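You operate a simulated robot arm through the tools that you are given. There is no shell and no other tool. Be economical: measure what you need, move in short steps, check, and stop when the job is done.

You are at the controls of a simulated two-armed robot. One attempt, no reset.

TASK
Fit the green nozzle to machine 2 and run a sealed test row.
Fine: main switch off for the swap; blue nozzle into the empty holder; screw the new one tight.

The check looks at the end state, three seconds after you hand in, the way a careful person would. Anything else that was tipped, shoved, dropped, spilled or broken makes it a failure.

THE ROBOT
Two 7-joint arms with two-finger parallel grippers on one trunk, on a base that drives. Base frame: it is fixed to the floor where the robot stands at the start and does not move with it; the origin is under the middle of the robot, x ahead of it, y to its left, z up. Readings come in mm, rad, newtons and seconds.
The left shoulder is at the start at [50, 187, 985], the right one opposite. With the tool pointing down near the work surface each hand reaches from about 100 to 640 mm from the robot's upright axis, wherever it stands, measured 20 degrees to its own side. Places, roughly: black seal knob [800, -300, 600]; blue dose knob [800, -200, 600]; green test button [800, -500, 700]; nozzle holder 2 [-900, 600, 1200]; nozzle port [800, -400, 900]; red gap knob [800, -500, 600]; switch with a red grip on machine two [800, -100, 600]. Payload 3.43 kg a hand.
The TCP of each hand is the grasp point between the finger pads, 30 mm short of the fingertips. In the tool frame z runs along the fingers and y along their closing line. The gripper opens to 94 mm. The fingers are 28 mm wide and 10 mm thick; the gripper's body (50 by 96 mm) begins 55 mm behind the TCP.
Orientation is that of the tool frame in the base frame, as [roll, pitch, yaw] about the fixed x, y, z axes, in that order (R = Rz(yaw) Ry(pitch) Rx(roll)). With the fingers straight down and closing along the base's y, the tool's x points along the base's -x, its y along +y and its z along -z.

THE INTERFACE
- The arms move only by the tool arm_command. It takes "left_targets", "right_targets" or both (then of equal length, played together; a hand with none holds still); each is a list of rows, each a list of 7 numbers: the turn, a rotation vector about the tool's x, y, z in degrees, then the shift along the tool's x, y, z in mm, then the closure, from 0 (fully open) to 1 (shut). In form: [[ax, ay, az, tx, ty, tz, gripper], ...]. A call has 1 to 20 rows; each row is the pose to reach, as a shift and turn from the pose commanded when the call began, along the tool's axes at that moment. Rows are played at 5 a second. More than 50 mm and 0.15 rad between two rows, or a gripper value outside its range, and nothing of the call is played. A pose out of reach is approached as far as the arm can. The call stops where the force on the tool passes 90 N (or 10 N more than at its start, if that is more) or the arm is blocked; 0.2 s more then pass. The fingers move at their own pace (about 153 mm/s each) and stop on an object; they squeeze with about 42 N. The grip force told is the motor's: it shows also when the fingers shut on nothing. Time passes only in rows, and 0.2 s behind the last, so rows that repeat a pose let the fingers close. It gives the time, the measured TCP pose, the force on the tool (base axes), the opening and the grip force at its end, in the units of the frame above (readings bear some noise), with the torque about the TCP (base axes, N m) and any sound that the robot's microphone picked up.
- Cameras (640 x 400 px; columns grow to the right, rows downward): "scene" is now at [143.9, -15.3, 1141.7]; the picture's right is [-0.07, -1.00, 0.00], its down [-0.62, 0.04, -0.78] and it looks along [0.78, -0.05, -0.62] (base axes); focal length 258 px, centre (320, 200). "left" rides on the left gripper at [76, -14, -103] in its tool frame; the picture's right is [0.18, 0.98, 0.00], its down [-0.75, 0.14, -0.64] and it looks along [-0.63, 0.12, 0.77] (tool axes); focal length 243 px, centre (320, 200). "right" rides on the right gripper at [76, 14, -102] in its tool frame; the picture's right is [-0.18, 0.98, 0.00], its down [-0.75, -0.14, -0.64] and it looks along [-0.63, -0.12, 0.77] (tool axes); focal length 243 px, centre (320, 200). There is no depth. A picture from a camera that has moved, and an enlarged one, comes with that camera's place and axes in the base frame and with its lens. The place of the scene camera against the robot may be out by one fixed shift of up to 12 mm in any direction.
- grab_frame(camera): a new picture of that camera. It takes no simulated time.
- lift_body(by): slides the trunk up (or, below 0, down) by that many mm; the arms and the scene camera ride with it, the base frame stays. It gives what a move gives, with no picture.
- steer(legs): drives the robot by 1 to 6 legs, each [ahead, left, turn to the left] in mm, mm and rad, along the robot's own axes; the way and the turn of a leg run together, so that a leg with both is an arc; at most 1500 mm and 3.142 rad a leg. The arms and the cameras ride along, it lands a little off, and it stops where it bumps. It gives what a move gives.
- head_to(pan, tilt): turns the head with the scene camera to pan (to the left, within 1.396 rad either way) and tilt (down, from -0.506 to 1.204), counted from straight ahead of the robot. It gives what a move gives.
- enlarge(camera, box): a new picture of the part [left, top, right, bottom] of that camera's present view, enlarged. It takes no simulated time.
- close_job(): hands the job in; it is judged then, once.

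Go step by step. Nothing tells you exact positions but the pictures and the camera data: compare them with the known pose of the tool, close in by small moves and look again before you grip or let go. The budget is 120 turns and 88 pictures, counting those below and the enlarged ones. Unless the task says otherwise, let go and move clear before handing in, and close with one line.

The tools are called by a JSON object that holds its "op" and its "data". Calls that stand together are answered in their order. arm_command: Moves the arms, as the interface text tells. Its arguments: {"type":"object","properties":{"left_targets":{"type":"array","items":{"type":"array","items":{"type":"number"}}},"right_targets":{"type":"array","items":{"type":"array","items":{"type":"number"}}}},"required":[]} The other tools are called the same way: lift_body (by) slides the trunk up or down; steer (legs) drives the base; head_to (pan, tilt) turns the head that bears the scene camera; grab_frame (camera) takes a picture; enlarge (camera, box) takes an enlarged picture of a part of a camera's view; close_job () hands the job in.

At the start:

```text
time: 0.0
left_tool_pos: [481.9, 132.2, 750.3]
left_orientation: [3.14, 0.0, -3.141]
left_ft_force: [-0.3, 0.5, -0.2]
left_wrist_torque: [0.0, -0.02, 0.03]
left_finger_gap: 93.8
left_gripper_force: 0.0
right_tool_pos: [515.1, -219.2, 831.6]
right_orientation: [3.141, 0.002, -3.141]
right_ft_force: [0.2, 0.0, -0.3]
right_wrist_torque: [0.0, 0.0, -0.02]
right_finger_gap: 93.9
right_gripper_force: 0.0
trunk travel left (down, up): [-200.0, 232.0]
robot x, y, heading: [-1.7, 0.6, 0.005]
head pan, tilt: [-0.068, 0.675]
```

scene: 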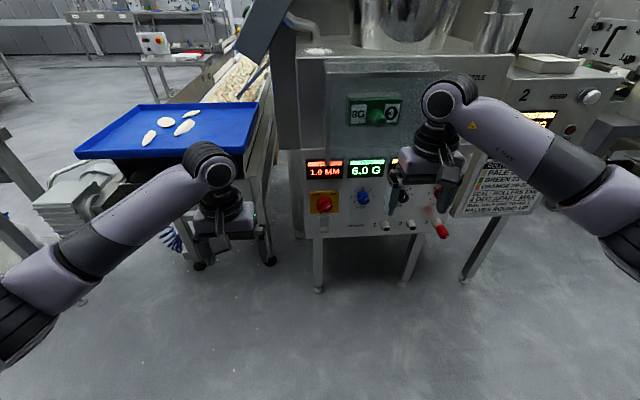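
right: 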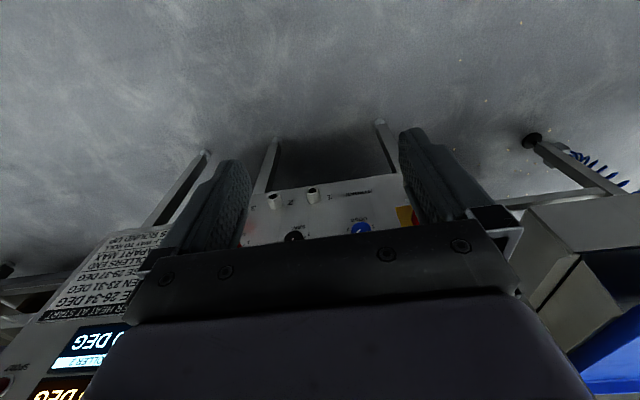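
left: 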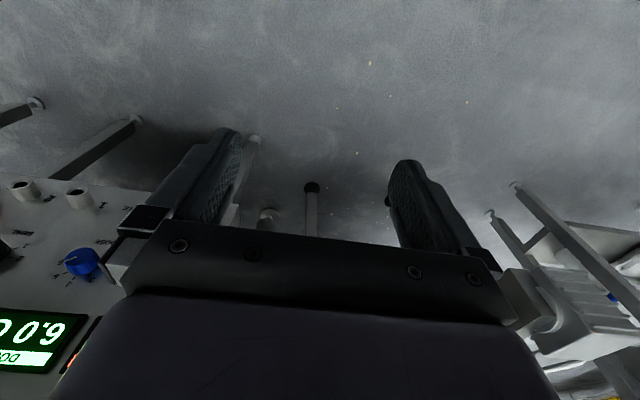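

I see the machine front with displays, knobs and a sign at the right. First I enlarge the panels to read the instructions.

{"op": "enlarge", "data": {"camera": "scene", "box": [290, 60, 490, 250]}}

{"op": "enlarge", "data": {"camera": "scene", "box": [440, 0, 640, 230]}}

{"op": "head_to", "data": {"pan": -0.5, "tilt": 0.2}}

{"op": "grab_frame", "data": {"camera": "scene"}}

```text
2.11 times, centred on (390, 155) of scene
camera zoom: at [143.9, -15.3, 1141.7], right [-0.07, -1.0, 0.0], down [-0.62, 0.04, -0.78], along [0.78, -0.05, -0.62], focal length 543 px, centre (173, 295)
```

zoom: 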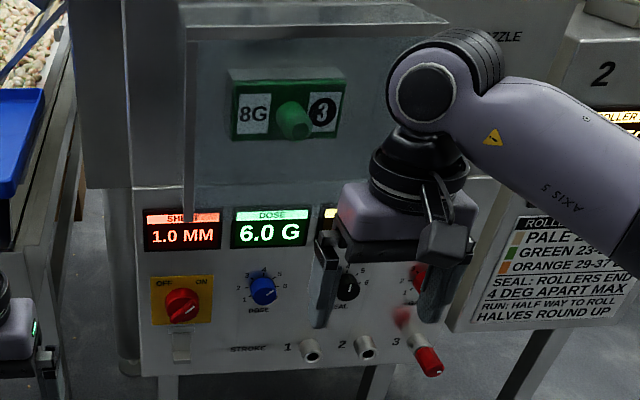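

```text
1.74 times, centred on (540, 115) of scene
camera zoom: at [143.9, -15.3, 1141.7], right [-0.07, -1.0, 0.0], down [-0.62, 0.04, -0.78], along [0.78, -0.05, -0.62], focal length 448 px, centre (-63, 348)
```

zoom: 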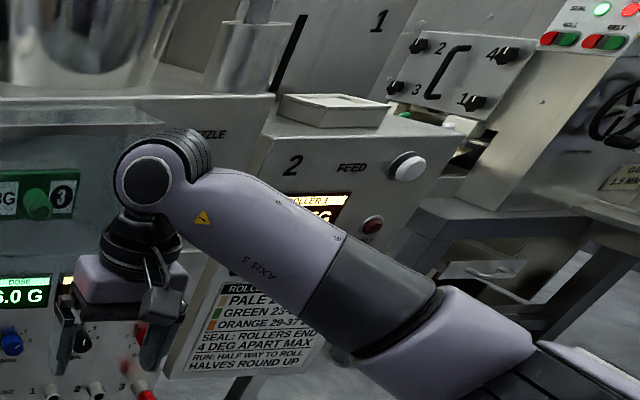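

```text
time: 0.9
left_tool_pos: [482.6, 132.9, 752.3]
left_orientation: [-3.141, 0.0, 3.141]
left_ft_force: [0.0, -0.2, 0.3]
left_wrist_torque: [0.01, 0.03, 0.01]
left_finger_gap: 93.6
left_gripper_force: 0.1
right_tool_pos: [514.7, -219.5, 830.7]
right_orientation: [-3.14, -0.001, 3.141]
right_ft_force: [0.5, 0.3, -1.0]
right_wrist_torque: [0.0, 0.02, -0.03]
right_finger_gap: 94.1
right_gripper_force: 0.0
trunk travel left (down, up): [-200.0, 232.0]
robot x, y, heading: [1.3, -1.4, -0.001]
head pan, tilt: [-0.499, 0.201]
```

```text
82 pictures are left
camera scene: at [140.0, -53.9, 1184.8], right [-0.48, -0.88, 0.0], down [-0.18, 0.1, -0.98], along [0.86, -0.47, -0.2], focal length 258 px, centre (320, 200)
```

scene: 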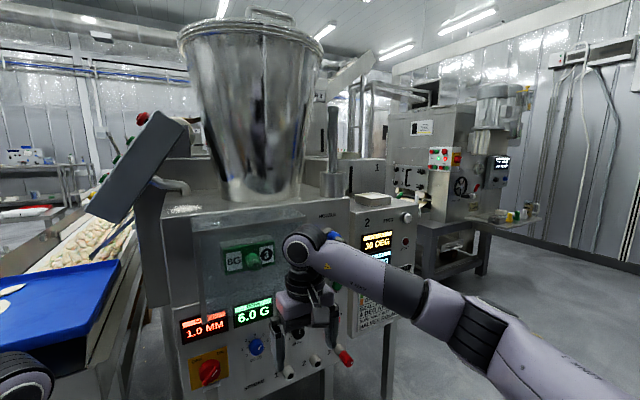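

The right arm hides much of the panel, and I need to find the holders behind me. I look round to both sides.

{"op": "head_to", "data": {"pan": 1.39, "tilt": 0.1}}

{"op": "grab_frame", "data": {"camera": "scene"}}

{"op": "head_to", "data": {"pan": -1.39, "tilt": 0.3}}

{"op": "grab_frame", "data": {"camera": "scene"}}

```text
time: 2.8
left_tool_pos: [482.3, 133.8, 752.0]
left_orientation: [3.142, -0.001, 3.142]
left_ft_force: [-0.3, 0.3, 0.0]
left_wrist_torque: [-0.01, -0.01, 0.01]
left_finger_gap: 94.2
left_gripper_force: 0.0
right_tool_pos: [513.4, -218.4, 831.2]
right_orientation: [3.14, 0.0, -3.141]
right_ft_force: [0.2, 0.0, -0.1]
right_wrist_torque: [0.0, 0.0, 0.01]
right_finger_gap: 94.0
right_gripper_force: 0.0
trunk travel left (down, up): [-200.0, 232.0]
robot x, y, heading: [1.0, -0.7, -0.006]
head pan, tilt: [1.389, 0.099]
```

```text
81 pictures are left
camera scene: at [74.9, 81.1, 1194.3], right [0.98, -0.18, 0.0], down [-0.02, -0.1, -1.0], along [0.18, 0.98, -0.1], focal length 258 px, centre (320, 200)
```

scene: 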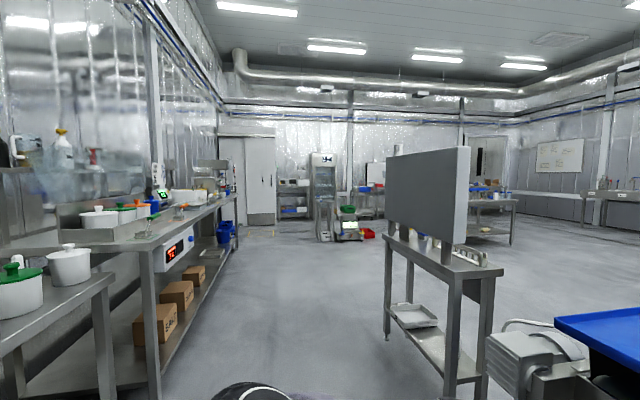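

```text
time: 5.2
left_tool_pos: [481.8, 132.9, 752.5]
left_orientation: [3.141, 0.0, 3.14]
left_ft_force: [-0.5, -0.2, -0.1]
left_wrist_torque: [0.03, 0.03, -0.02]
left_finger_gap: 93.8
left_gripper_force: 0.1
right_tool_pos: [514.0, -218.8, 830.8]
right_orientation: [3.141, 0.0, -3.141]
right_ft_force: [0.1, 0.3, 1.0]
right_wrist_torque: [-0.02, 0.01, 0.01]
right_finger_gap: 93.8
right_gripper_force: 0.0
trunk travel left (down, up): [-200.0, 232.0]
robot x, y, heading: [-1.0, 3.1, -0.005]
head pan, tilt: [-1.389, 0.3]
```

```text
80 pictures are left
camera scene: at [75.1, -101.2, 1175.6], right [-0.98, -0.18, 0.0], down [-0.05, 0.29, -0.96], along [0.17, -0.94, -0.3], focal length 258 px, centre (320, 200)
```

scene: 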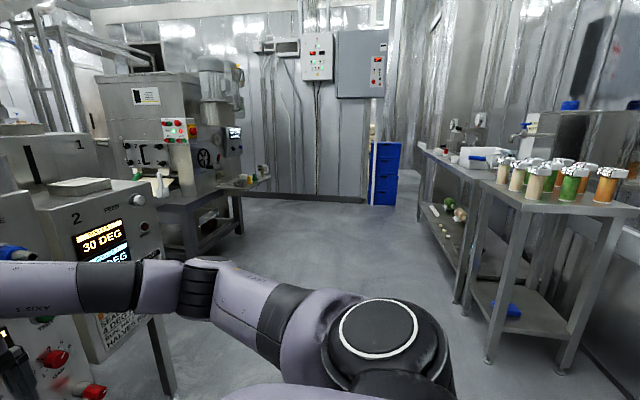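

The machine front is ahead and tables are behind with jars and a shelf. I fold the arms in a little and back off for a better view.

{"op": "arm_command", "data": {"left_targets": [[0, 0, 0, 45, 0, 0, 0], [0, 0, 0, 90, 0, 0, 0], [0, 0, 0, 135, 0, 0, 0], [0, 0, 0, 180, 0, 0, 0]], "right_targets": [[0, 0, 0, 45, 0, 20, 0], [0, 0, 0, 90, 0, 40, 0], [0, 0, 0, 135, 0, 60, 0], [0, 0, 0, 180, 0, 80, 0]]}}

{"op": "steer", "data": {"legs": [[-250, 0, 0]]}}

{"op": "head_to", "data": {"pan": -0.3, "tilt": 0.35}}

{"op": "grab_frame", "data": {"camera": "scene"}}

```text
time: 6.2
left_tool_pos: [301.8, 133.2, 754.3]
left_orientation: [-3.141, 0.0, -3.14]
left_ft_force: [0.4, 0.9, -0.2]
left_wrist_torque: [0.05, 0.01, -0.04]
left_finger_gap: 93.8
left_gripper_force: 0.1
right_tool_pos: [335.1, -215.6, 751.0]
right_orientation: [-3.141, 0.0, -3.141]
right_ft_force: [0.1, 0.4, -0.3]
right_wrist_torque: [-0.01, 0.02, -0.03]
right_finger_gap: 93.9
right_gripper_force: 0.1
trunk travel left (down, up): [-200.0, 232.0]
robot x, y, heading: [-0.6, 1.1, -0.002]
head pan, tilt: [-1.389, 0.3]
```

```text
time: 8.1
left_tool_pos: [52.2, 132.9, 753.1]
left_orientation: [3.141, 0.001, -3.141]
left_ft_force: [0.8, 0.6, -0.2]
left_wrist_torque: [0.0, 0.0, -0.03]
left_finger_gap: 94.1
left_gripper_force: 0.1
right_tool_pos: [87.4, -216.6, 751.3]
right_orientation: [3.139, -0.001, -3.141]
right_ft_force: [0.0, 0.0, 0.2]
right_wrist_torque: [-0.03, 0.03, 0.0]
right_finger_gap: 94.0
right_gripper_force: 0.1
trunk travel left (down, up): [-200.0, 232.0]
robot x, y, heading: [-250.8, 1.8, -0.002]
head pan, tilt: [-1.389, 0.3]
```

```text
time: 9.4
left_tool_pos: [52.4, 132.8, 752.3]
left_orientation: [-3.141, 0.0, 3.141]
left_ft_force: [0.2, 0.5, -0.6]
left_wrist_torque: [-0.02, 0.0, -0.01]
left_finger_gap: 93.9
left_gripper_force: 0.1
right_tool_pos: [86.1, -215.7, 751.3]
right_orientation: [-3.141, 0.001, 3.141]
right_ft_force: [0.6, 0.3, 0.5]
right_wrist_torque: [-0.02, 0.0, 0.01]
right_finger_gap: 94.2
right_gripper_force: 0.0
trunk travel left (down, up): [-200.0, 232.0]
robot x, y, heading: [-246.9, -0.9, -0.001]
head pan, tilt: [-0.3, 0.351]
```

```text
79 pictures are left
camera scene: at [-101.4, -37.0, 1170.9], right [-0.3, -0.95, 0.0], down [-0.33, 0.1, -0.94], along [0.9, -0.28, -0.34], focal length 258 px, centre (320, 200)
```

scene: 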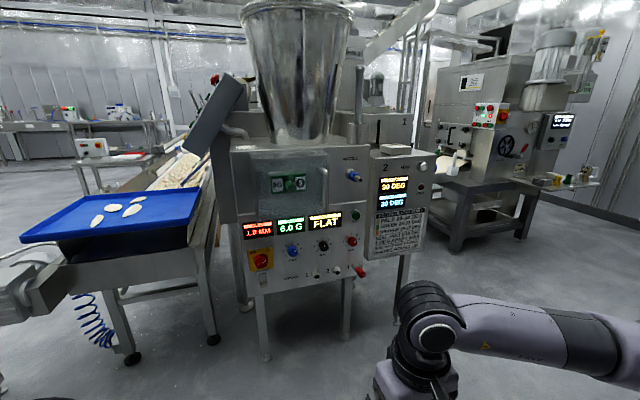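

{"op": "enlarge", "data": {"camera": "scene", "box": [230, 140, 440, 290]}}

{"op": "enlarge", "data": {"camera": "scene", "box": [360, 145, 440, 260]}}

{"op": "enlarge", "data": {"camera": "scene", "box": [240, 210, 380, 290]}}

```text
2.67 times, centred on (335, 215) of scene
camera zoom: at [-101.4, -37.0, 1170.9], right [-0.3, -0.95, 0.0], down [-0.33, 0.1, -0.94], along [0.9, -0.28, -0.34], focal length 687 px, centre (280, 160)
```

zoom: 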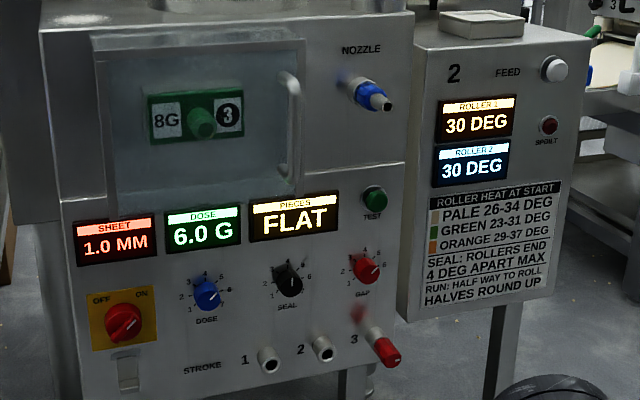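

```text
3.48 times, centred on (400, 202) of scene
camera zoom: at [-101.4, -37.0, 1170.9], right [-0.3, -0.95, 0.0], down [-0.33, 0.1, -0.94], along [0.9, -0.28, -0.34], focal length 897 px, centre (42, 191)
```

zoom: 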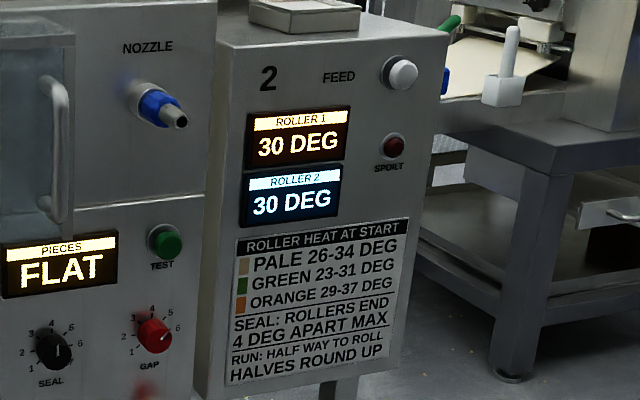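

```text
4.57 times, centred on (310, 250) of scene
camera zoom: at [-101.4, -37.0, 1170.9], right [-0.3, -0.95, 0.0], down [-0.33, 0.1, -0.94], along [0.9, -0.28, -0.34], focal length 1178 px, centre (366, -29)
```

zoom: 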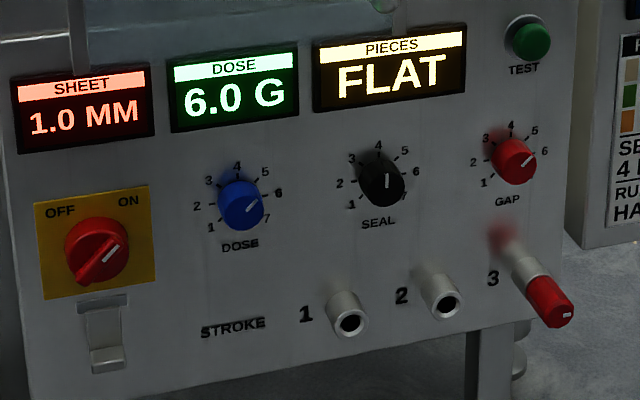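

The panel shows sheet 1.0 mm, dose 6.0 g, FLAT pieces; die "8G ③"; blue nozzle in the port. I turn left to see the nozzle holders behind.

{"op": "steer", "data": {"legs": [[0, 0, 1.57]]}}

{"op": "head_to", "data": {"pan": 0.8, "tilt": 0.1}}

{"op": "grab_frame", "data": {"camera": "scene"}}

{"op": "head_to", "data": {"pan": 1.39, "tilt": 0.1}}

{"op": "grab_frame", "data": {"camera": "scene"}}

```text
time: 13.6
left_tool_pos: [-377.1, 303.3, 753.4]
left_orientation: [-3.141, 0.001, -1.586]
left_ft_force: [-0.2, 0.4, -0.2]
left_wrist_torque: [0.02, -0.01, 0.0]
left_finger_gap: 94.2
left_gripper_force: 0.1
right_tool_pos: [-28.1, 332.9, 750.9]
right_orientation: [3.14, 0.0, -1.584]
right_ft_force: [-0.5, -0.2, 1.1]
right_wrist_torque: [0.01, -0.02, 0.02]
right_finger_gap: 93.8
right_gripper_force: 0.0
trunk travel left (down, up): [-200.0, 232.0]
robot x, y, heading: [-246.5, 1.8, 1.558]
head pan, tilt: [-0.3, 0.351]
```

```text
time: 14.9
left_tool_pos: [-377.7, 302.5, 753.3]
left_orientation: [-3.14, 0.001, -1.584]
left_ft_force: [1.5, -0.2, -1.2]
left_wrist_torque: [-0.01, 0.02, 0.01]
left_finger_gap: 94.1
left_gripper_force: 0.0
right_tool_pos: [-28.1, 333.6, 750.6]
right_orientation: [-3.14, 0.0, -1.583]
right_ft_force: [-0.3, -0.3, -0.1]
right_wrist_torque: [0.0, 0.0, -0.01]
right_finger_gap: 93.8
right_gripper_force: 0.0
trunk travel left (down, up): [-200.0, 232.0]
robot x, y, heading: [-249.1, 2.3, 1.557]
head pan, tilt: [0.799, 0.099]
```

```text
75 pictures are left
camera scene: at [-313.0, 114.2, 1194.3], right [0.71, 0.71, 0.0], down [0.07, -0.07, -0.99], along [-0.7, 0.7, -0.1], focal length 258 px, centre (320, 200)
```

scene: 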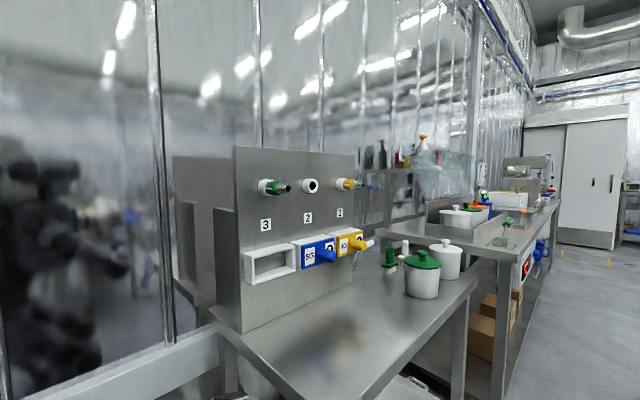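

```text
time: 15.9
left_tool_pos: [-376.9, 302.8, 753.1]
left_orientation: [-3.14, -0.001, -1.585]
left_ft_force: [-0.5, 0.0, 0.6]
left_wrist_torque: [-0.01, -0.01, -0.01]
left_finger_gap: 94.2
left_gripper_force: 0.1
right_tool_pos: [-27.8, 333.0, 751.0]
right_orientation: [-3.142, 0.0, -1.583]
right_ft_force: [-1.1, -0.7, -0.5]
right_wrist_torque: [0.0, 0.03, 0.01]
right_finger_gap: 94.0
right_gripper_force: 0.0
trunk travel left (down, up): [-200.0, 232.0]
robot x, y, heading: [-246.4, 4.0, 1.558]
head pan, tilt: [1.389, 0.099]
```

```text
74 pictures are left
camera scene: at [-338.2, 67.0, 1194.3], right [0.19, 0.98, 0.0], down [0.1, -0.02, -1.0], along [-0.98, 0.19, -0.1], focal length 258 px, centre (320, 200)
```

scene: 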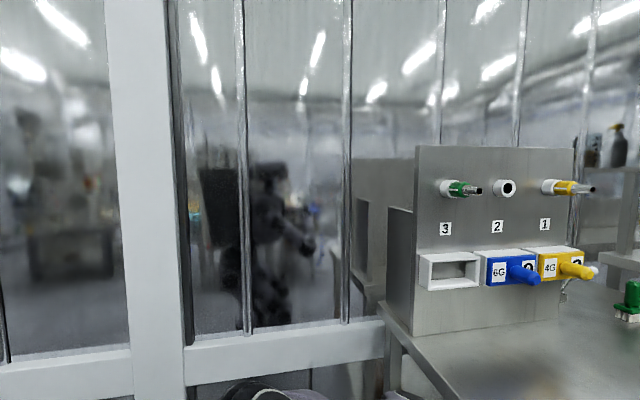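

The rack holds green nozzle in 3, hole 2 empty, yellow in 1; dies 6G blue and 4G yellow below. I enlarge this.

{"op": "enlarge", "data": {"camera": "scene", "box": [400, 140, 620, 320]}}

{"op": "steer", "data": {"legs": [[0, 0, 1.0]]}}

{"op": "head_to", "data": {"pan": 1.1, "tilt": 0.1}}

{"op": "grab_frame", "data": {"camera": "scene"}}

```text
2.22 times, centred on (510, 230) of scene
camera zoom: at [-338.2, 67.0, 1194.3], right [0.19, 0.98, 0.0], down [0.1, -0.02, -1.0], along [-0.98, 0.19, -0.1], focal length 573 px, centre (-102, 133)
```

zoom: 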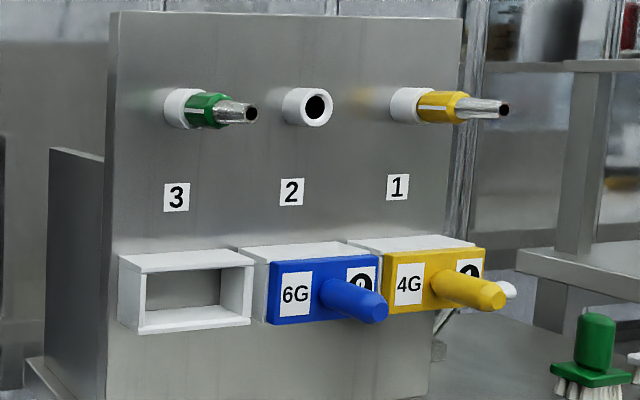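

```text
time: 18.9
left_tool_pos: [-573.9, 49.6, 753.5]
left_orientation: [3.141, 0.0, -0.565]
left_ft_force: [-0.7, 1.2, -0.6]
left_wrist_torque: [-0.02, 0.06, 0.01]
left_finger_gap: 93.9
left_gripper_force: 0.0
right_tool_pos: [-416.2, 361.6, 751.6]
right_orientation: [-3.141, -0.001, -0.566]
right_ft_force: [-0.4, 0.2, 0.0]
right_wrist_torque: [0.0, 0.01, 0.0]
right_finger_gap: 94.0
right_gripper_force: 0.2
trunk travel left (down, up): [-200.0, 232.0]
robot x, y, heading: [-246.8, -0.3, 2.577]
head pan, tilt: [1.389, 0.099]
```

```text
time: 19.7
left_tool_pos: [-575.0, 50.1, 753.8]
left_orientation: [-3.14, 0.0, -0.565]
left_ft_force: [0.0, 0.4, -0.4]
left_wrist_torque: [-0.01, 0.0, 0.0]
left_finger_gap: 94.0
left_gripper_force: 0.0
right_tool_pos: [-415.8, 363.1, 750.9]
right_orientation: [3.141, 0.0, -0.565]
right_ft_force: [0.1, 0.6, -0.1]
right_wrist_torque: [0.0, -0.02, -0.04]
right_finger_gap: 94.1
right_gripper_force: 0.1
trunk travel left (down, up): [-200.0, 232.0]
robot x, y, heading: [-243.5, 2.4, 2.574]
head pan, tilt: [1.1, 0.099]
```

```text
72 pictures are left
camera scene: at [-377.2, -25.1, 1194.3], right [-0.51, 0.86, 0.0], down [0.09, 0.05, -1.0], along [-0.86, -0.51, -0.1], focal length 258 px, centre (320, 200)
```

scene: 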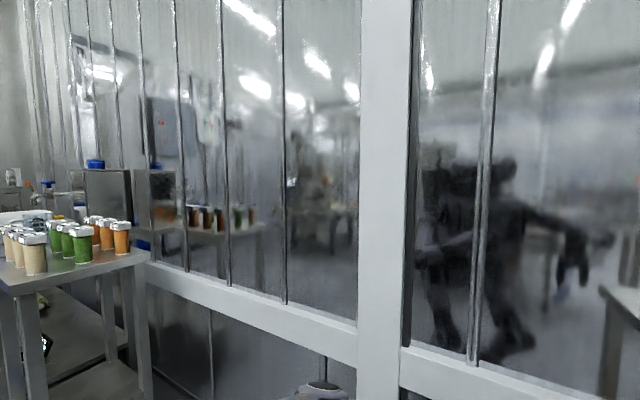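

No posters there. Plan: dose etc. matches die 8G/stroke 3/green nozzle. I go back to face the machine and bring the right hand to a horizontal, forward-pointing pose for the switch.

{"op": "steer", "data": {"legs": [[0, 0, -2.574], [0, 130, 0]]}}

{"op": "arm_command", "data": {"right_targets": [[0, -8, 0, -20, 0, -10, 0], [0, -16, 0, -40, 0, -20, 0], [0, -24, 0, -60, 0, -30, 0], [0, -32, 0, -80, 0, -40, 0], [0, -40, 0, -100, 0, -50, 0], [0, -48, 0, -120, 0, -50, 0], [0, -56, 0, -140, 0, -50, 0], [0, -64, 0, -160, 0, -50, 0], [0, -72, 0, -170, 0, -50, 0], [0, -80, 0, -180, 0, -50, 0], [0, -85, 0, -190, 0, -50, 0], [0, -90, 0, -200, 0, -50, 0]]}}

{"op": "head_to", "data": {"pan": -0.2, "tilt": 0.5}}

{"op": "grab_frame", "data": {"camera": "scene"}}

{"op": "grab_frame", "data": {"camera": "right"}}

```text
time: 27.5
left_tool_pos: [48.9, 268.5, 753.1]
left_orientation: [-3.141, -0.001, -3.129]
left_ft_force: [-0.4, 0.7, 0.2]
left_wrist_torque: [0.0, 0.01, 0.02]
left_finger_gap: 94.0
left_gripper_force: 0.0
right_tool_pos: [88.9, -80.3, 751.3]
right_orientation: [-3.141, -0.001, -3.128]
right_ft_force: [-0.7, 0.1, 0.1]
right_wrist_torque: [0.03, 0.01, 0.0]
right_finger_gap: 94.0
right_gripper_force: 0.1
trunk travel left (down, up): [-200.0, 232.0]
robot x, y, heading: [-249.7, 135.1, 0.012]
head pan, tilt: [1.1, 0.099]
```

```text
time: 30.1
left_tool_pos: [48.7, 268.0, 753.6]
left_orientation: [3.141, 0.001, -3.129]
left_ft_force: [-1.0, 0.2, 0.1]
left_wrist_torque: [0.01, 0.02, -0.02]
left_finger_gap: 93.7
left_gripper_force: 0.1
right_tool_pos: [228.0, -78.0, 799.8]
right_orientation: [-3.14, 0.978, -3.128]
right_ft_force: [0.3, -0.2, 0.1]
right_wrist_torque: [0.0, -0.04, -0.01]
right_finger_gap: 94.1
right_gripper_force: 0.1
right hand out of reach, approached as far as the arm can: row 8, 9, 10, 11, 12
trunk travel left (down, up): [-200.0, 232.0]
robot x, y, heading: [-248.6, 133.7, 0.013]
head pan, tilt: [1.1, 0.099]
```

```text
time: 31.6
left_tool_pos: [50.0, 267.2, 753.7]
left_orientation: [-3.141, 0.001, -3.129]
left_ft_force: [0.1, -0.6, -0.2]
left_wrist_torque: [0.01, 0.0, -0.03]
left_finger_gap: 94.1
left_gripper_force: 0.2
right_tool_pos: [228.0, -77.9, 800.4]
right_orientation: [-3.141, 0.978, -3.13]
right_ft_force: [0.3, 0.4, 0.0]
right_wrist_torque: [0.0, -0.01, 0.0]
right_finger_gap: 94.2
right_gripper_force: 0.0
trunk travel left (down, up): [-200.0, 232.0]
robot x, y, heading: [-254.6, 130.8, 0.014]
head pan, tilt: [-0.201, 0.499]
```

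```text
71 pictures are left
camera scene: at [-102.5, 105.7, 1157.2], right [-0.19, -0.98, 0.0], down [-0.47, 0.09, -0.88], along [0.86, -0.16, -0.48], focal length 258 px, centre (320, 200)
```

scene: 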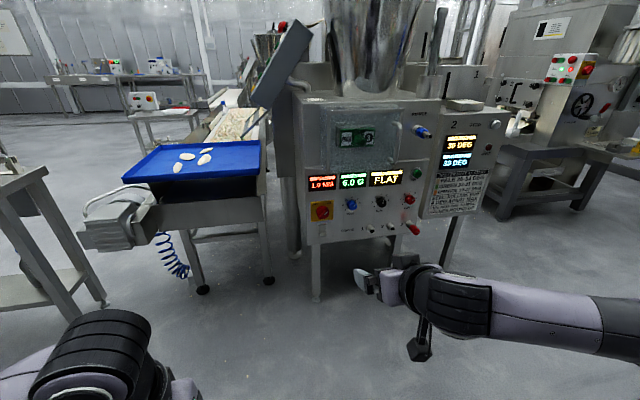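

```text
70 pictures are left
camera right: at [100.1, -65.6, 793.6], right [0.09, 0.98, 0.15], down [-0.11, -0.14, 0.98], along [0.99, -0.11, 0.09], focal length 243 px, centre (320, 200)
```

right: 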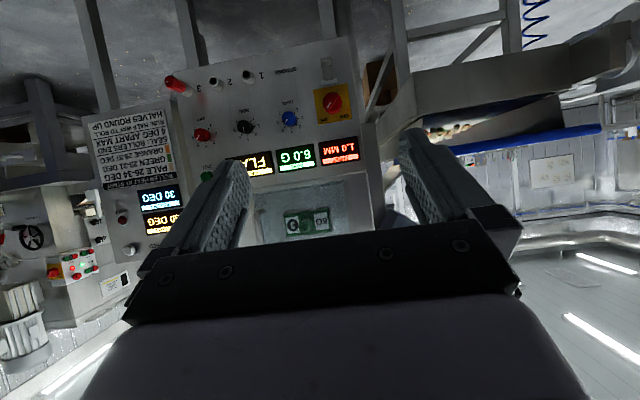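

The hand reached only about 56° pitch; I try again farther forward and higher.

{"op": "arm_command", "data": {"right_targets": [[0, 0, 0, -40, 0, 17, 0], [0, 0, 0, -80, 0, 34, 0], [0, 0, 0, -120, 0, 51, 0], [0, 0, 0, -167, 0, 68, 0], [0, -8, 0, -167, 0, 68, 0], [0, -16, 0, -167, 0, 68, 0], [0, -24, 0, -167, 0, 68, 0], [0, -34, 0, -167, 0, 68, 0]]}}

```text
refused: row 8 steps farther than a row can; nothing moved
```

Row 8 stepped too far; I split it.

{"op": "arm_command", "data": {"right_targets": [[0, 0, 0, -40, 0, 17, 0], [0, 0, 0, -80, 0, 34, 0], [0, 0, 0, -120, 0, 51, 0], [0, 0, 0, -167, 0, 68, 0], [0, -8, 0, -167, 0, 68, 0], [0, -16, 0, -167, 0, 68, 0], [0, -24, 0, -167, 0, 68, 0], [0, -30, 0, -167, 0, 68, 0], [0, -34, 0, -167, 0, 68, 0]]}}

```text
time: 33.6
left_tool_pos: [49.7, 267.2, 752.8]
left_orientation: [3.141, 0.0, -3.129]
left_ft_force: [0.1, -0.3, -0.5]
left_wrist_torque: [0.01, -0.01, 0.01]
left_finger_gap: 93.8
left_gripper_force: 0.1
right_tool_pos: [379.2, -75.8, 899.8]
right_orientation: [3.141, 1.258, -3.132]
right_ft_force: [0.3, 0.4, -0.2]
right_wrist_torque: [0.01, 0.01, 0.01]
right_finger_gap: 94.1
right_gripper_force: 0.2
right hand out of reach, approached as far as the arm can: row 7, 8, 9
trunk travel left (down, up): [-200.0, 232.0]
robot x, y, heading: [-251.9, 131.6, 0.012]
head pan, tilt: [-0.201, 0.499]
```

Better; a bit higher and farther should allow the level pose.

{"op": "arm_command", "data": {"right_targets": [[0, 0, 0, -40, 0, 8, 0], [0, 0, 0, -79, 0, 16, 0], [0, -8, 0, -79, 0, 16, 0], [0, -14, 0, -79, 0, 16, 0], [0, -18, 0, -79, 0, 16, 0]]}}

```text
time: 34.8
left_tool_pos: [50.3, 267.2, 752.8]
left_orientation: [3.14, 0.001, -3.129]
left_ft_force: [-0.2, -0.2, -0.2]
left_wrist_torque: [-0.01, 0.01, -0.01]
left_finger_gap: 94.3
left_gripper_force: 0.1
right_tool_pos: [419.8, -75.7, 970.6]
right_orientation: [-3.141, 1.397, -3.128]
right_ft_force: [0.1, -0.2, -0.6]
right_wrist_torque: [0.0, 0.01, -0.03]
right_finger_gap: 94.0
right_gripper_force: 0.1
right hand out of reach, approached as far as the arm can: row 4, 5
trunk travel left (down, up): [-200.0, 232.0]
robot x, y, heading: [-250.7, 128.6, 0.018]
head pan, tilt: [-0.201, 0.499]
```

Nearly level. Raise a bit more, then test rolling the hand to see its range.

{"op": "arm_command", "data": {"right_targets": [[0, 0, 0, -40, 0, 20, 0], [0, -5, 0, -70, 0, 35, 0], [0, -10, 0, -80, 0, 40, 0]]}}

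{"op": "arm_command", "data": {"right_targets": [[0, 0, 8, 0, 0, 0, 0], [0, 0, 16, 0, 0, 0, 0], [0, 0, 24, 0, 0, 0, 0], [0, 0, 32, 0, 0, 0, 0], [0, 0, 40, 0, 0, 0, 0], [0, 0, 48, 0, 0, 0, 0], [0, 0, 56, 0, 0, 0, 0], [0, 0, 64, 0, 0, 0, 0], [0, 0, 72, 0, 0, 0, 0], [0, 0, 80, 0, 0, 0, 0], [0, 0, 88, 0, 0, 0, 0], [0, 0, 90, 0, 0, 0, 0]]}}

```text
time: 35.6
left_tool_pos: [49.2, 267.5, 752.8]
left_orientation: [-3.141, -0.001, -3.13]
left_ft_force: [-0.6, 0.4, 0.1]
left_wrist_torque: [-0.02, -0.03, 0.01]
left_finger_gap: 93.9
left_gripper_force: 0.0
right_tool_pos: [467.6, -69.7, 1033.3]
right_orientation: [3.116, 1.51, 3.138]
right_ft_force: [-0.6, -0.5, -1.0]
right_wrist_torque: [0.02, 0.0, 0.04]
right_finger_gap: 94.1
right_gripper_force: 0.0
right hand out of reach, approached as far as the arm can: row 3
trunk travel left (down, up): [-200.0, 232.0]
robot x, y, heading: [-253.7, 133.5, 0.013]
head pan, tilt: [-0.201, 0.499]
```

```text
time: 38.2
left_tool_pos: [49.8, 268.2, 753.3]
left_orientation: [-3.142, 0.0, -3.129]
left_ft_force: [0.4, -0.3, 1.7]
left_wrist_torque: [0.0, -0.02, 0.0]
left_finger_gap: 94.0
left_gripper_force: 0.0
right_tool_pos: [468.0, -69.8, 1035.3]
right_orientation: [1.632, -0.002, 1.591]
right_ft_force: [-0.1, -0.1, -0.3]
right_wrist_torque: [0.03, 0.0, 0.01]
right_finger_gap: 93.7
right_gripper_force: 0.0
trunk travel left (down, up): [-200.0, 232.0]
robot x, y, heading: [-249.7, 131.2, 0.013]
head pan, tilt: [-0.201, 0.499]
```

Rolling works. I roll another 90° so that the camera rides on top, then test moving down level.

{"op": "arm_command", "data": {"right_targets": [[0, 0, 8, 0, 0, 0, 0], [0, 0, 16, 0, 0, 0, 0], [0, 0, 24, 0, 0, 0, 0], [0, 0, 32, 0, 0, 0, 0], [0, 0, 40, 0, 0, 0, 0], [0, 0, 48, 0, 0, 0, 0], [0, 0, 56, 0, 0, 0, 0], [0, 0, 64, 0, 0, 0, 0], [0, 0, 72, 0, 0, 0, 0], [0, 0, 80, 0, 0, 0, 0], [0, 0, 88, 0, 0, 0, 0], [0, 0, 90, 0, 0, 0, 0]]}}

{"op": "arm_command", "data": {"right_targets": [[0, 0, 0, -40, 0, 0, 0], [0, 0, 0, -80, 0, 0, 0], [0, 0, 0, -120, 0, 0, 0], [0, 0, 0, -160, 0, 0, 0]]}}

```text
time: 40.8
left_tool_pos: [49.6, 266.8, 753.0]
left_orientation: [3.141, 0.0, -3.129]
left_ft_force: [-0.2, 0.7, 0.8]
left_wrist_torque: [0.01, 0.0, -0.01]
left_finger_gap: 93.9
left_gripper_force: 0.1
right_tool_pos: [466.5, -69.9, 1034.7]
right_orientation: [-3.094, -1.509, -0.025]
right_ft_force: [0.3, 0.4, 0.2]
right_wrist_torque: [0.01, 0.0, 0.0]
right_finger_gap: 93.9
right_gripper_force: 0.1
trunk travel left (down, up): [-200.0, 232.0]
robot x, y, heading: [-252.1, 134.5, 0.011]
head pan, tilt: [-0.201, 0.499]
```

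```text
time: 41.8
left_tool_pos: [50.5, 269.6, 752.6]
left_orientation: [-3.14, -0.002, -3.128]
left_ft_force: [0.3, 0.0, 0.7]
left_wrist_torque: [0.02, 0.05, 0.01]
left_finger_gap: 94.1
left_gripper_force: 0.1
right_tool_pos: [418.9, -11.2, 926.4]
right_orientation: [-3.136, -1.446, -0.024]
right_ft_force: [0.6, -0.3, 0.5]
right_wrist_torque: [-0.01, 0.0, 0.02]
right_finger_gap: 94.1
right_gripper_force: 0.1
right hand out of reach, approached as far as the arm can: row 1, 2, 3, 4
trunk travel left (down, up): [-200.0, 232.0]
robot x, y, heading: [-248.5, 131.4, 0.014]
head pan, tilt: [-0.201, 0.499]
```

Level low poses seem to need a straighter arm. I test farther forward.

{"op": "arm_command", "data": {"right_targets": [[0, 0, 0, 0, 0, 40, 0], [0, 0, 0, 0, 0, 80, 0], [0, 0, 0, 0, 0, 110, 0], [0, 0, 0, 0, 0, 110, 0]]}}

```text
time: 42.8
left_tool_pos: [50.2, 268.6, 753.3]
left_orientation: [-3.14, 0.0, -3.129]
left_ft_force: [-0.5, -0.4, 0.1]
left_wrist_torque: [0.02, 0.04, 0.0]
left_finger_gap: 93.8
left_gripper_force: 0.0
right_tool_pos: [524.6, -15.0, 910.1]
right_orientation: [-3.121, -1.443, -0.039]
right_ft_force: [-0.6, -1.2, 0.1]
right_wrist_torque: [-0.01, -0.01, 0.0]
right_finger_gap: 94.0
right_gripper_force: 0.0
trunk travel left (down, up): [-200.0, 232.0]
robot x, y, heading: [-249.5, 131.2, 0.016]
head pan, tilt: [-0.201, 0.499]
```

Works when extended. Level the tool and lower further.

{"op": "arm_command", "data": {"right_targets": [[0, 7.3, 0, 0, 40, 0, 0], [0, 7.3, 0, -40, 40, 10, 0], [0, 7.3, 0, -80, 40, 10, 0]]}}

```text
time: 43.6
left_tool_pos: [49.9, 267.5, 754.8]
left_orientation: [3.14, 0.0, -3.128]
left_ft_force: [-1.8, 0.1, 0.8]
left_wrist_torque: [0.07, 0.01, 0.01]
left_finger_gap: 94.0
left_gripper_force: 0.0
right_tool_pos: [558.8, -30.6, 860.1]
right_orientation: [-3.115, -1.534, -0.066]
right_ft_force: [3.2, -7.8, 11.3]
right_wrist_torque: [0.07, 0.82, 0.54]
right_finger_gap: 94.1
right_gripper_force: 0.2
right hand out of reach, approached as far as the arm can: row 1, 2, 3
trunk travel left (down, up): [-200.0, 232.0]
robot x, y, heading: [-249.9, 130.6, 0.011]
head pan, tilt: [-0.201, 0.499]
```

Good reach, but a small force shows; I check what it is.

{"op": "grab_frame", "data": {"camera": "scene"}}

{"op": "grab_frame", "data": {"camera": "right"}}

```text
69 pictures are left
camera scene: at [-103.1, 103.8, 1157.7], right [-0.19, -0.98, 0.0], down [-0.47, 0.09, -0.88], along [0.86, -0.16, -0.48], focal length 258 px, centre (320, 200)
```

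scene: 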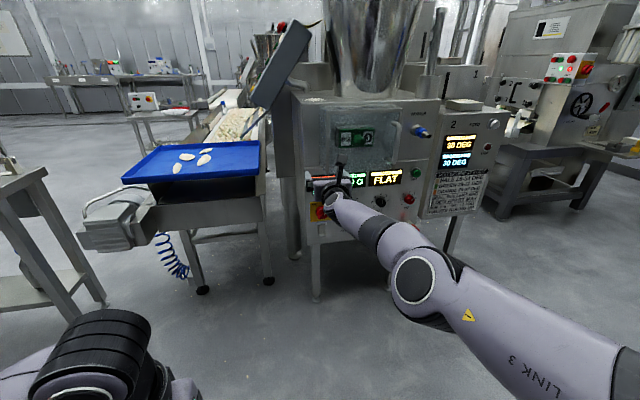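

```text
68 pictures are left
camera right: at [457.9, -40.9, 940.0], right [-0.05, -0.98, -0.18], down [-0.66, 0.17, -0.73], along [0.75, 0.09, -0.66], focal length 243 px, centre (320, 200)
```

right: 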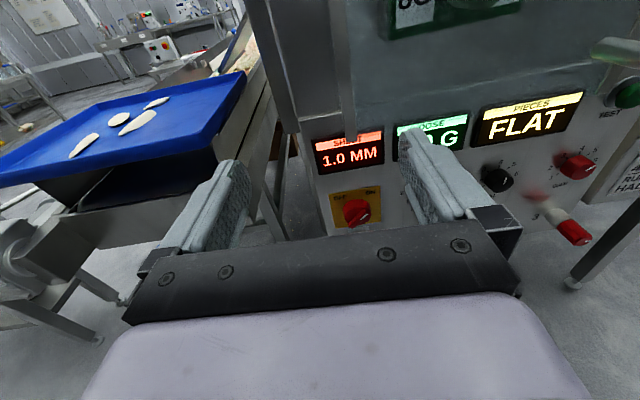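

The elbow has swung down, nothing is touched. Switch at about (775,-63,617). I lower the trunk 200 and check.

{"op": "lift_body", "data": {"by": -200}}

{"op": "arm_command", "data": {"right_targets": [[0, 2, 0, -20, 10, 0, 0], [0, 2, 0, -40, 20, 0, 0], [0, 2, 0, -40, 30, 0, 0]]}}

{"op": "grab_frame", "data": {"camera": "right"}}

```text
time: 45.8
left_tool_pos: [49.2, 267.2, 553.2]
left_orientation: [3.141, 0.0, -3.131]
left_ft_force: [-0.6, 0.4, 0.1]
left_wrist_torque: [0.01, -0.03, 0.0]
left_finger_gap: 94.1
left_gripper_force: 0.1
right_tool_pos: [557.4, -28.9, 658.4]
right_orientation: [-3.116, -1.532, -0.064]
right_ft_force: [-0.5, -0.8, 0.6]
right_wrist_torque: [0.03, -0.03, -0.03]
right_finger_gap: 94.1
right_gripper_force: 0.0
trunk travel left (down, up): [0.0, 432.0]
robot x, y, heading: [-250.6, 130.8, 0.009]
head pan, tilt: [-0.201, 0.499]
```

```text
time: 46.6
left_tool_pos: [49.7, 268.9, 553.5]
left_orientation: [-3.141, -0.001, -3.129]
left_ft_force: [-0.7, -1.0, -0.8]
left_wrist_torque: [-0.01, -0.03, 0.0]
left_finger_gap: 93.8
left_gripper_force: 0.1
right_tool_pos: [555.7, -37.3, 646.7]
right_orientation: [-3.136, -1.533, -0.078]
right_ft_force: [-0.4, 0.3, 0.3]
right_wrist_torque: [0.01, 0.02, 0.03]
right_finger_gap: 94.2
right_gripper_force: 0.0
right hand out of reach, approached as far as the arm can: row 1, 2, 3
trunk travel left (down, up): [0.0, 432.0]
robot x, y, heading: [-248.8, 133.7, 0.011]
head pan, tilt: [-0.201, 0.499]
```

```text
67 pictures are left
camera right: at [454.7, -44.3, 724.8], right [-0.08, -0.98, -0.18], down [-0.66, 0.19, -0.73], along [0.75, 0.07, -0.66], focal length 243 px, centre (320, 200)
```

right: 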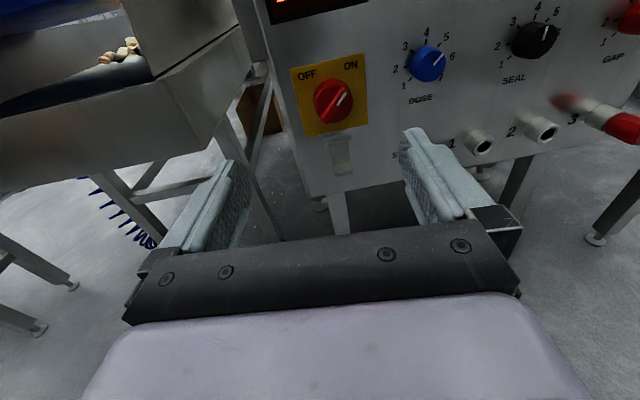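

Switch centre is about (786,-63,603). I try getting the hand down to that height with a slight downward tilt.

{"op": "arm_command", "data": {"right_targets": [[0, -6, 0, -10, 10, -10, 0], [0, -10, 0, -30, 15, -20, 0], [0, -10, 0, -40, 20, -20, 0], [0, -10, 0, -40, 20, -20, 0]]}}

```text
time: 47.6
left_tool_pos: [50.2, 267.7, 553.9]
left_orientation: [3.14, -0.001, -3.13]
left_ft_force: [0.7, 0.3, -0.6]
left_wrist_torque: [-0.03, 0.0, 0.02]
left_finger_gap: 93.8
left_gripper_force: 0.2
right_tool_pos: [551.5, -54.3, 600.7]
right_orientation: [-3.138, -1.395, -0.043]
right_ft_force: [-0.2, -0.7, 0.0]
right_wrist_torque: [0.01, -0.02, -0.01]
right_finger_gap: 93.9
right_gripper_force: 0.1
right hand out of reach, approached as far as the arm can: row 1, 2, 3, 4
trunk travel left (down, up): [0.0, 432.0]
robot x, y, heading: [-248.0, 126.1, 0.016]
head pan, tilt: [-0.201, 0.499]
```

Position fine, tilt 10°. I look closely at the switch and the rest of the panel.

{"op": "enlarge", "data": {"camera": "right", "box": [220, 0, 540, 200]}}

```text
2.00 times, centred on (380, 100) of right
camera zoom: at [463.2, -64.7, 692.5], right [-0.07, -0.98, -0.18], down [-0.76, 0.17, -0.63], along [0.65, 0.09, -0.76], focal length 485 px, centre (200, 400)
```

zoom: 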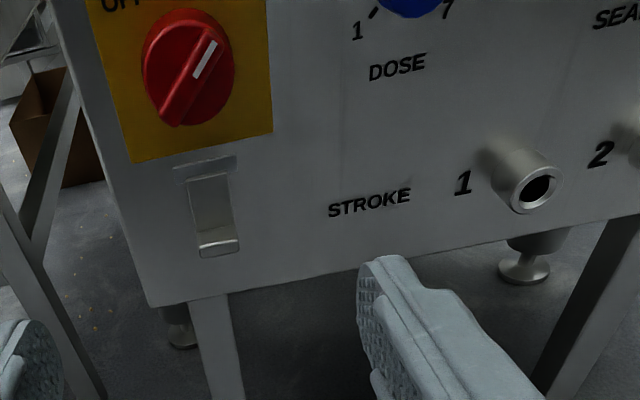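

Bar of the switch points to ON (upper right, 45°). I roll the hand 45° so the fingers straddle the bar, align in y, then drive forward.

{"op": "arm_command", "data": {"right_targets": [[0, 0, 8, 0, 5, 0, 0], [0, 0, 16, 0, 10, 0, 0], [0, 0, 24, 0, 12, 0, 0], [0, 0, 32, 0, 12, 0, 0], [0, 0, 40, 0, 12, 0, 0], [0, 0, 45, 0, 12, 0, 0]]}}

{"op": "steer", "data": {"legs": [[110, 0, 0]]}}

{"op": "grab_frame", "data": {"camera": "right"}}

```text
time: 49.0
left_tool_pos: [49.5, 266.9, 553.2]
left_orientation: [3.141, 0.0, -3.13]
left_ft_force: [0.6, -0.3, 0.4]
left_wrist_torque: [0.0, 0.0, -0.02]
left_finger_gap: 94.2
left_gripper_force: 0.1
right_tool_pos: [553.4, -64.3, 601.3]
right_orientation: [-1.816, -0.766, -1.438]
right_ft_force: [0.3, -0.3, -0.2]
right_wrist_torque: [-0.01, 0.01, 0.05]
right_finger_gap: 93.8
right_gripper_force: 0.1
trunk travel left (down, up): [0.0, 432.0]
robot x, y, heading: [-251.3, 130.4, 0.01]
head pan, tilt: [-0.201, 0.499]
```

```text
time: 50.1
left_tool_pos: [157.0, 269.5, 554.1]
left_orientation: [3.14, 0.0, -3.129]
left_ft_force: [0.2, -0.5, -0.6]
left_wrist_torque: [0.06, 0.0, -0.02]
left_finger_gap: 93.7
left_gripper_force: 0.1
right_tool_pos: [659.9, -64.4, 601.9]
right_orientation: [-1.819, -0.77, -1.438]
right_ft_force: [0.1, -0.7, 0.1]
right_wrist_torque: [0.0, -0.03, 0.04]
right_finger_gap: 94.0
right_gripper_force: 0.0
trunk travel left (down, up): [0.0, 432.0]
robot x, y, heading: [-144.0, 128.8, 0.01]
head pan, tilt: [-0.201, 0.499]
```

```text
65 pictures are left
camera right: at [563.6, -124.3, 661.0], right [-0.17, -0.56, -0.81], down [-0.68, 0.66, -0.31], along [0.71, 0.5, -0.49], focal length 243 px, centre (320, 200)
```

right: 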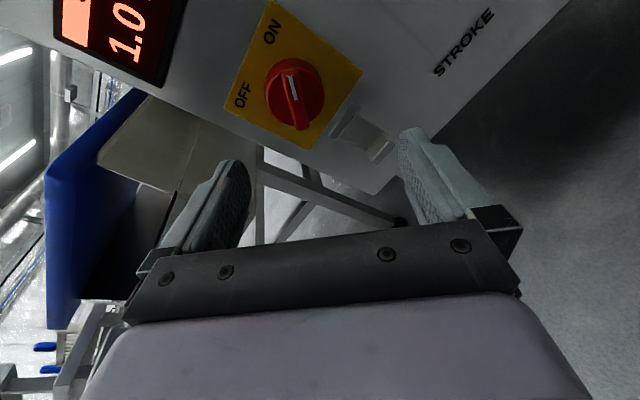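

The knob lines up with the hand axis at x≈786. I advance with part-closed fingers.

{"op": "arm_command", "data": {"right_targets": [[0, 0, 0, 0, 0, 0, 0.3], [0, 0, 0, 0, 0, 0, 0.3]]}}

{"op": "steer", "data": {"legs": [[75, 0, 0]]}}

{"op": "grab_frame", "data": {"camera": "right"}}

```text
time: 50.7
left_tool_pos: [156.5, 269.9, 552.9]
left_orientation: [3.141, 0.001, -3.128]
left_ft_force: [0.0, 0.3, -0.2]
left_wrist_torque: [-0.01, 0.01, 0.0]
left_finger_gap: 94.0
left_gripper_force: 0.0
right_tool_pos: [659.1, -64.5, 600.9]
right_orientation: [-1.82, -0.769, -1.438]
right_ft_force: [-0.4, 0.4, 0.1]
right_wrist_torque: [-0.01, 0.05, 0.01]
right_finger_gap: 65.9
right_gripper_force: 0.1
trunk travel left (down, up): [0.0, 432.0]
robot x, y, heading: [-141.9, 133.2, 0.013]
head pan, tilt: [-0.201, 0.499]
```

```text
time: 51.8
left_tool_pos: [230.5, 271.1, 553.6]
left_orientation: [-3.141, 0.0, -3.128]
left_ft_force: [-0.2, -0.6, 0.1]
left_wrist_torque: [-0.01, -0.02, 0.04]
left_finger_gap: 94.0
left_gripper_force: 0.1
right_tool_pos: [734.5, -63.1, 600.8]
right_orientation: [-1.819, -0.767, -1.436]
right_ft_force: [-0.6, -0.1, 1.0]
right_wrist_torque: [0.0, -0.01, 0.03]
right_finger_gap: 65.9
right_gripper_force: 0.2
trunk travel left (down, up): [0.0, 432.0]
robot x, y, heading: [-68.3, 132.7, 0.018]
head pan, tilt: [-0.201, 0.499]
```

```text
64 pictures are left
camera right: at [638.4, -122.8, 661.0], right [-0.17, -0.56, -0.81], down [-0.68, 0.66, -0.31], along [0.71, 0.5, -0.49], focal length 243 px, centre (320, 200)
```

right: 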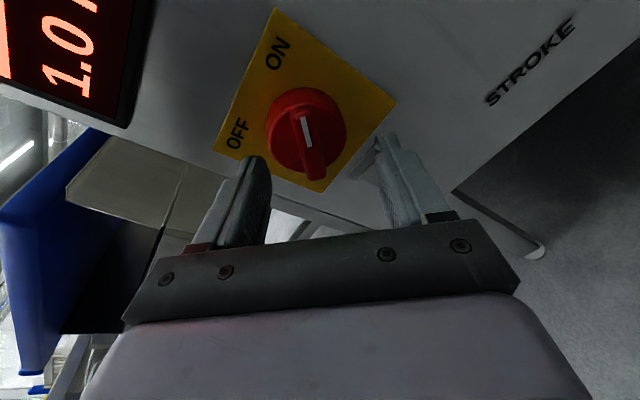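

Aligned well. I advance the last 35 mm with the arm.

{"op": "arm_command", "data": {"right_targets": [[0, 0, 0, 3, -1, 15, 0.3], [0, 0, 0, 6, -2, 28, 0.3], [0, 0, 0, 6, -2, 38, 0.3]]}}

{"op": "grab_frame", "data": {"camera": "right"}}

```text
time: 52.6
left_tool_pos: [232.1, 269.7, 553.4]
left_orientation: [-3.142, -0.001, -3.129]
left_ft_force: [-0.4, -0.7, 0.0]
left_wrist_torque: [0.03, 0.01, 0.01]
left_finger_gap: 93.9
left_gripper_force: 0.0
right_tool_pos: [737.7, -70.1, 609.0]
right_orientation: [-1.817, -0.768, -1.436]
right_ft_force: [-0.2, 1.0, 0.2]
right_wrist_torque: [0.01, 0.04, -0.01]
right_finger_gap: 65.6
right_gripper_force: 0.0
right hand out of reach, approached as far as the arm can: row 1, 2, 3
trunk travel left (down, up): [0.0, 432.0]
robot x, y, heading: [-69.2, 134.6, 0.011]
head pan, tilt: [-0.201, 0.499]
```

```text
63 pictures are left
camera right: at [641.2, -129.5, 668.2], right [-0.17, -0.56, -0.81], down [-0.68, 0.66, -0.31], along [0.71, 0.5, -0.49], focal length 243 px, centre (320, 200)
```

right: 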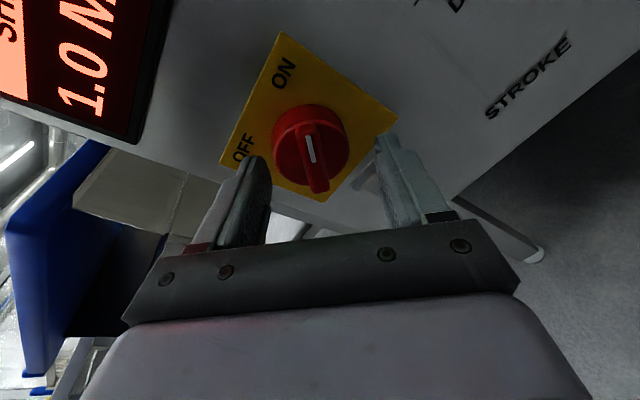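

The arm is at full reach; I re-centre and use the base for the last bit.

{"op": "arm_command", "data": {"right_targets": [[0, 0, 0, -7, 1.5, -10, 0.3], [0, 0, 0, -7, 1.5, -12, 0.3]]}}

{"op": "steer", "data": {"legs": [[44, 0, 0]]}}

{"op": "grab_frame", "data": {"camera": "right"}}

```text
time: 53.2
left_tool_pos: [231.0, 268.7, 554.2]
left_orientation: [-3.141, 0.002, -3.127]
left_ft_force: [-0.1, 0.9, 0.0]
left_wrist_torque: [0.0, 0.01, 0.0]
left_finger_gap: 93.8
left_gripper_force: 0.0
right_tool_pos: [734.7, -64.3, 602.0]
right_orientation: [-1.816, -0.77, -1.437]
right_ft_force: [0.4, 0.2, 0.8]
right_wrist_torque: [0.01, 0.02, 0.0]
right_finger_gap: 65.8
right_gripper_force: 0.1
right hand out of reach, approached as far as the arm can: row 1, 2
trunk travel left (down, up): [0.0, 432.0]
robot x, y, heading: [-71.9, 132.9, 0.012]
head pan, tilt: [-0.201, 0.499]
```

```text
time: 54.1
left_tool_pos: [260.9, 268.9, 553.6]
left_orientation: [3.141, 0.003, -3.129]
left_ft_force: [1.0, -0.7, -1.0]
left_wrist_torque: [0.01, -0.04, -0.01]
left_finger_gap: 93.8
left_gripper_force: 0.2
right_tool_pos: [762.0, -63.0, 601.5]
right_orientation: [-1.813, -0.768, -1.442]
right_ft_force: [-30.8, -1.5, 5.3]
right_wrist_torque: [0.16, -1.25, 0.55]
right_finger_gap: 64.8
right_gripper_force: 0.0
trunk travel left (down, up): [0.0, 432.0]
robot x, y, heading: [-35.2, 135.6, 0.009]
head pan, tilt: [-0.201, 0.499]
stopped in leg 1: the force on the tool passed its limit at 282 N (the readings are from after the stop); the commanded pose is now the measured one
```

```text
62 pictures are left
camera right: at [666.4, -123.3, 660.9], right [-0.17, -0.56, -0.81], down [-0.68, 0.66, -0.32], along [0.71, 0.5, -0.49], focal length 243 px, centre (320, 200)
```

right: 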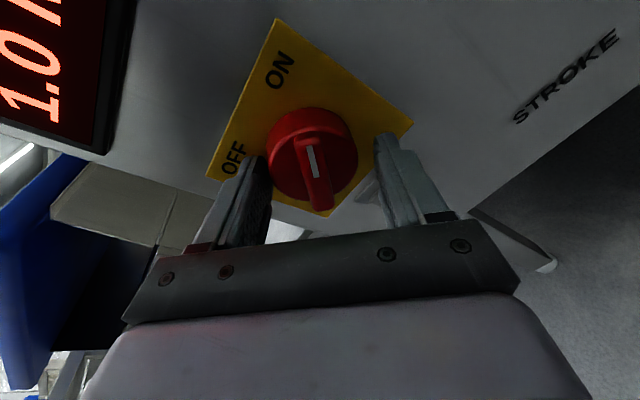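

Fingertips touched the panel (x≈792). I back off a few mm, grip the knob and see.

{"op": "arm_command", "data": {"right_targets": [[0, 0, 0, 0, 0, -3, 0.3], [0, 0, 0, 0, 0, -3, 0.5], [0, 0, 0, 0, 0, -3, 1], [0, 0, 0, 0, 0, -3, 1], [0, 0, 0, 0, 0, -3, 1]]}}

{"op": "grab_frame", "data": {"camera": "right"}}

```text
time: 55.3
left_tool_pos: [260.7, 270.5, 554.0]
left_orientation: [-3.14, 0.004, -3.127]
left_ft_force: [0.4, 0.6, 0.1]
left_wrist_torque: [0.0, 0.0, -0.02]
left_finger_gap: 93.8
left_gripper_force: 0.0
right_tool_pos: [763.8, -60.3, 603.8]
right_orientation: [-1.81, -0.771, -1.441]
right_ft_force: [-20.7, 11.3, 19.1]
right_wrist_torque: [-0.12, -1.69, 1.17]
right_finger_gap: 54.6
right_gripper_force: 45.2
right hand out of reach, approached as far as the arm can: row 1, 2, 3, 4, 5
trunk travel left (down, up): [0.0, 432.0]
robot x, y, heading: [-38.5, 129.0, 0.01]
head pan, tilt: [-0.201, 0.499]
```

```text
61 pictures are left
camera right: at [667.4, -120.6, 663.7], right [-0.16, -0.56, -0.81], down [-0.68, 0.66, -0.32], along [0.71, 0.5, -0.49], focal length 243 px, centre (320, 200)
```

right: 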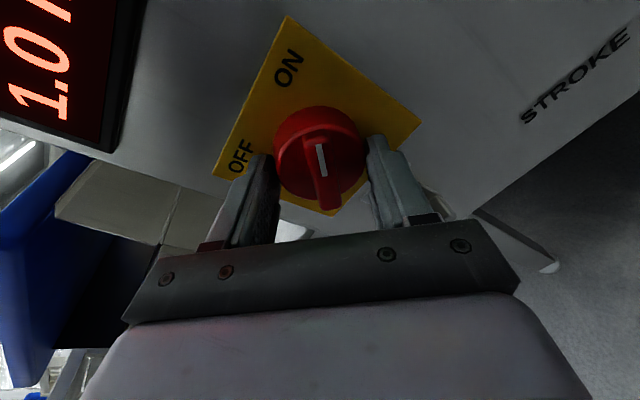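

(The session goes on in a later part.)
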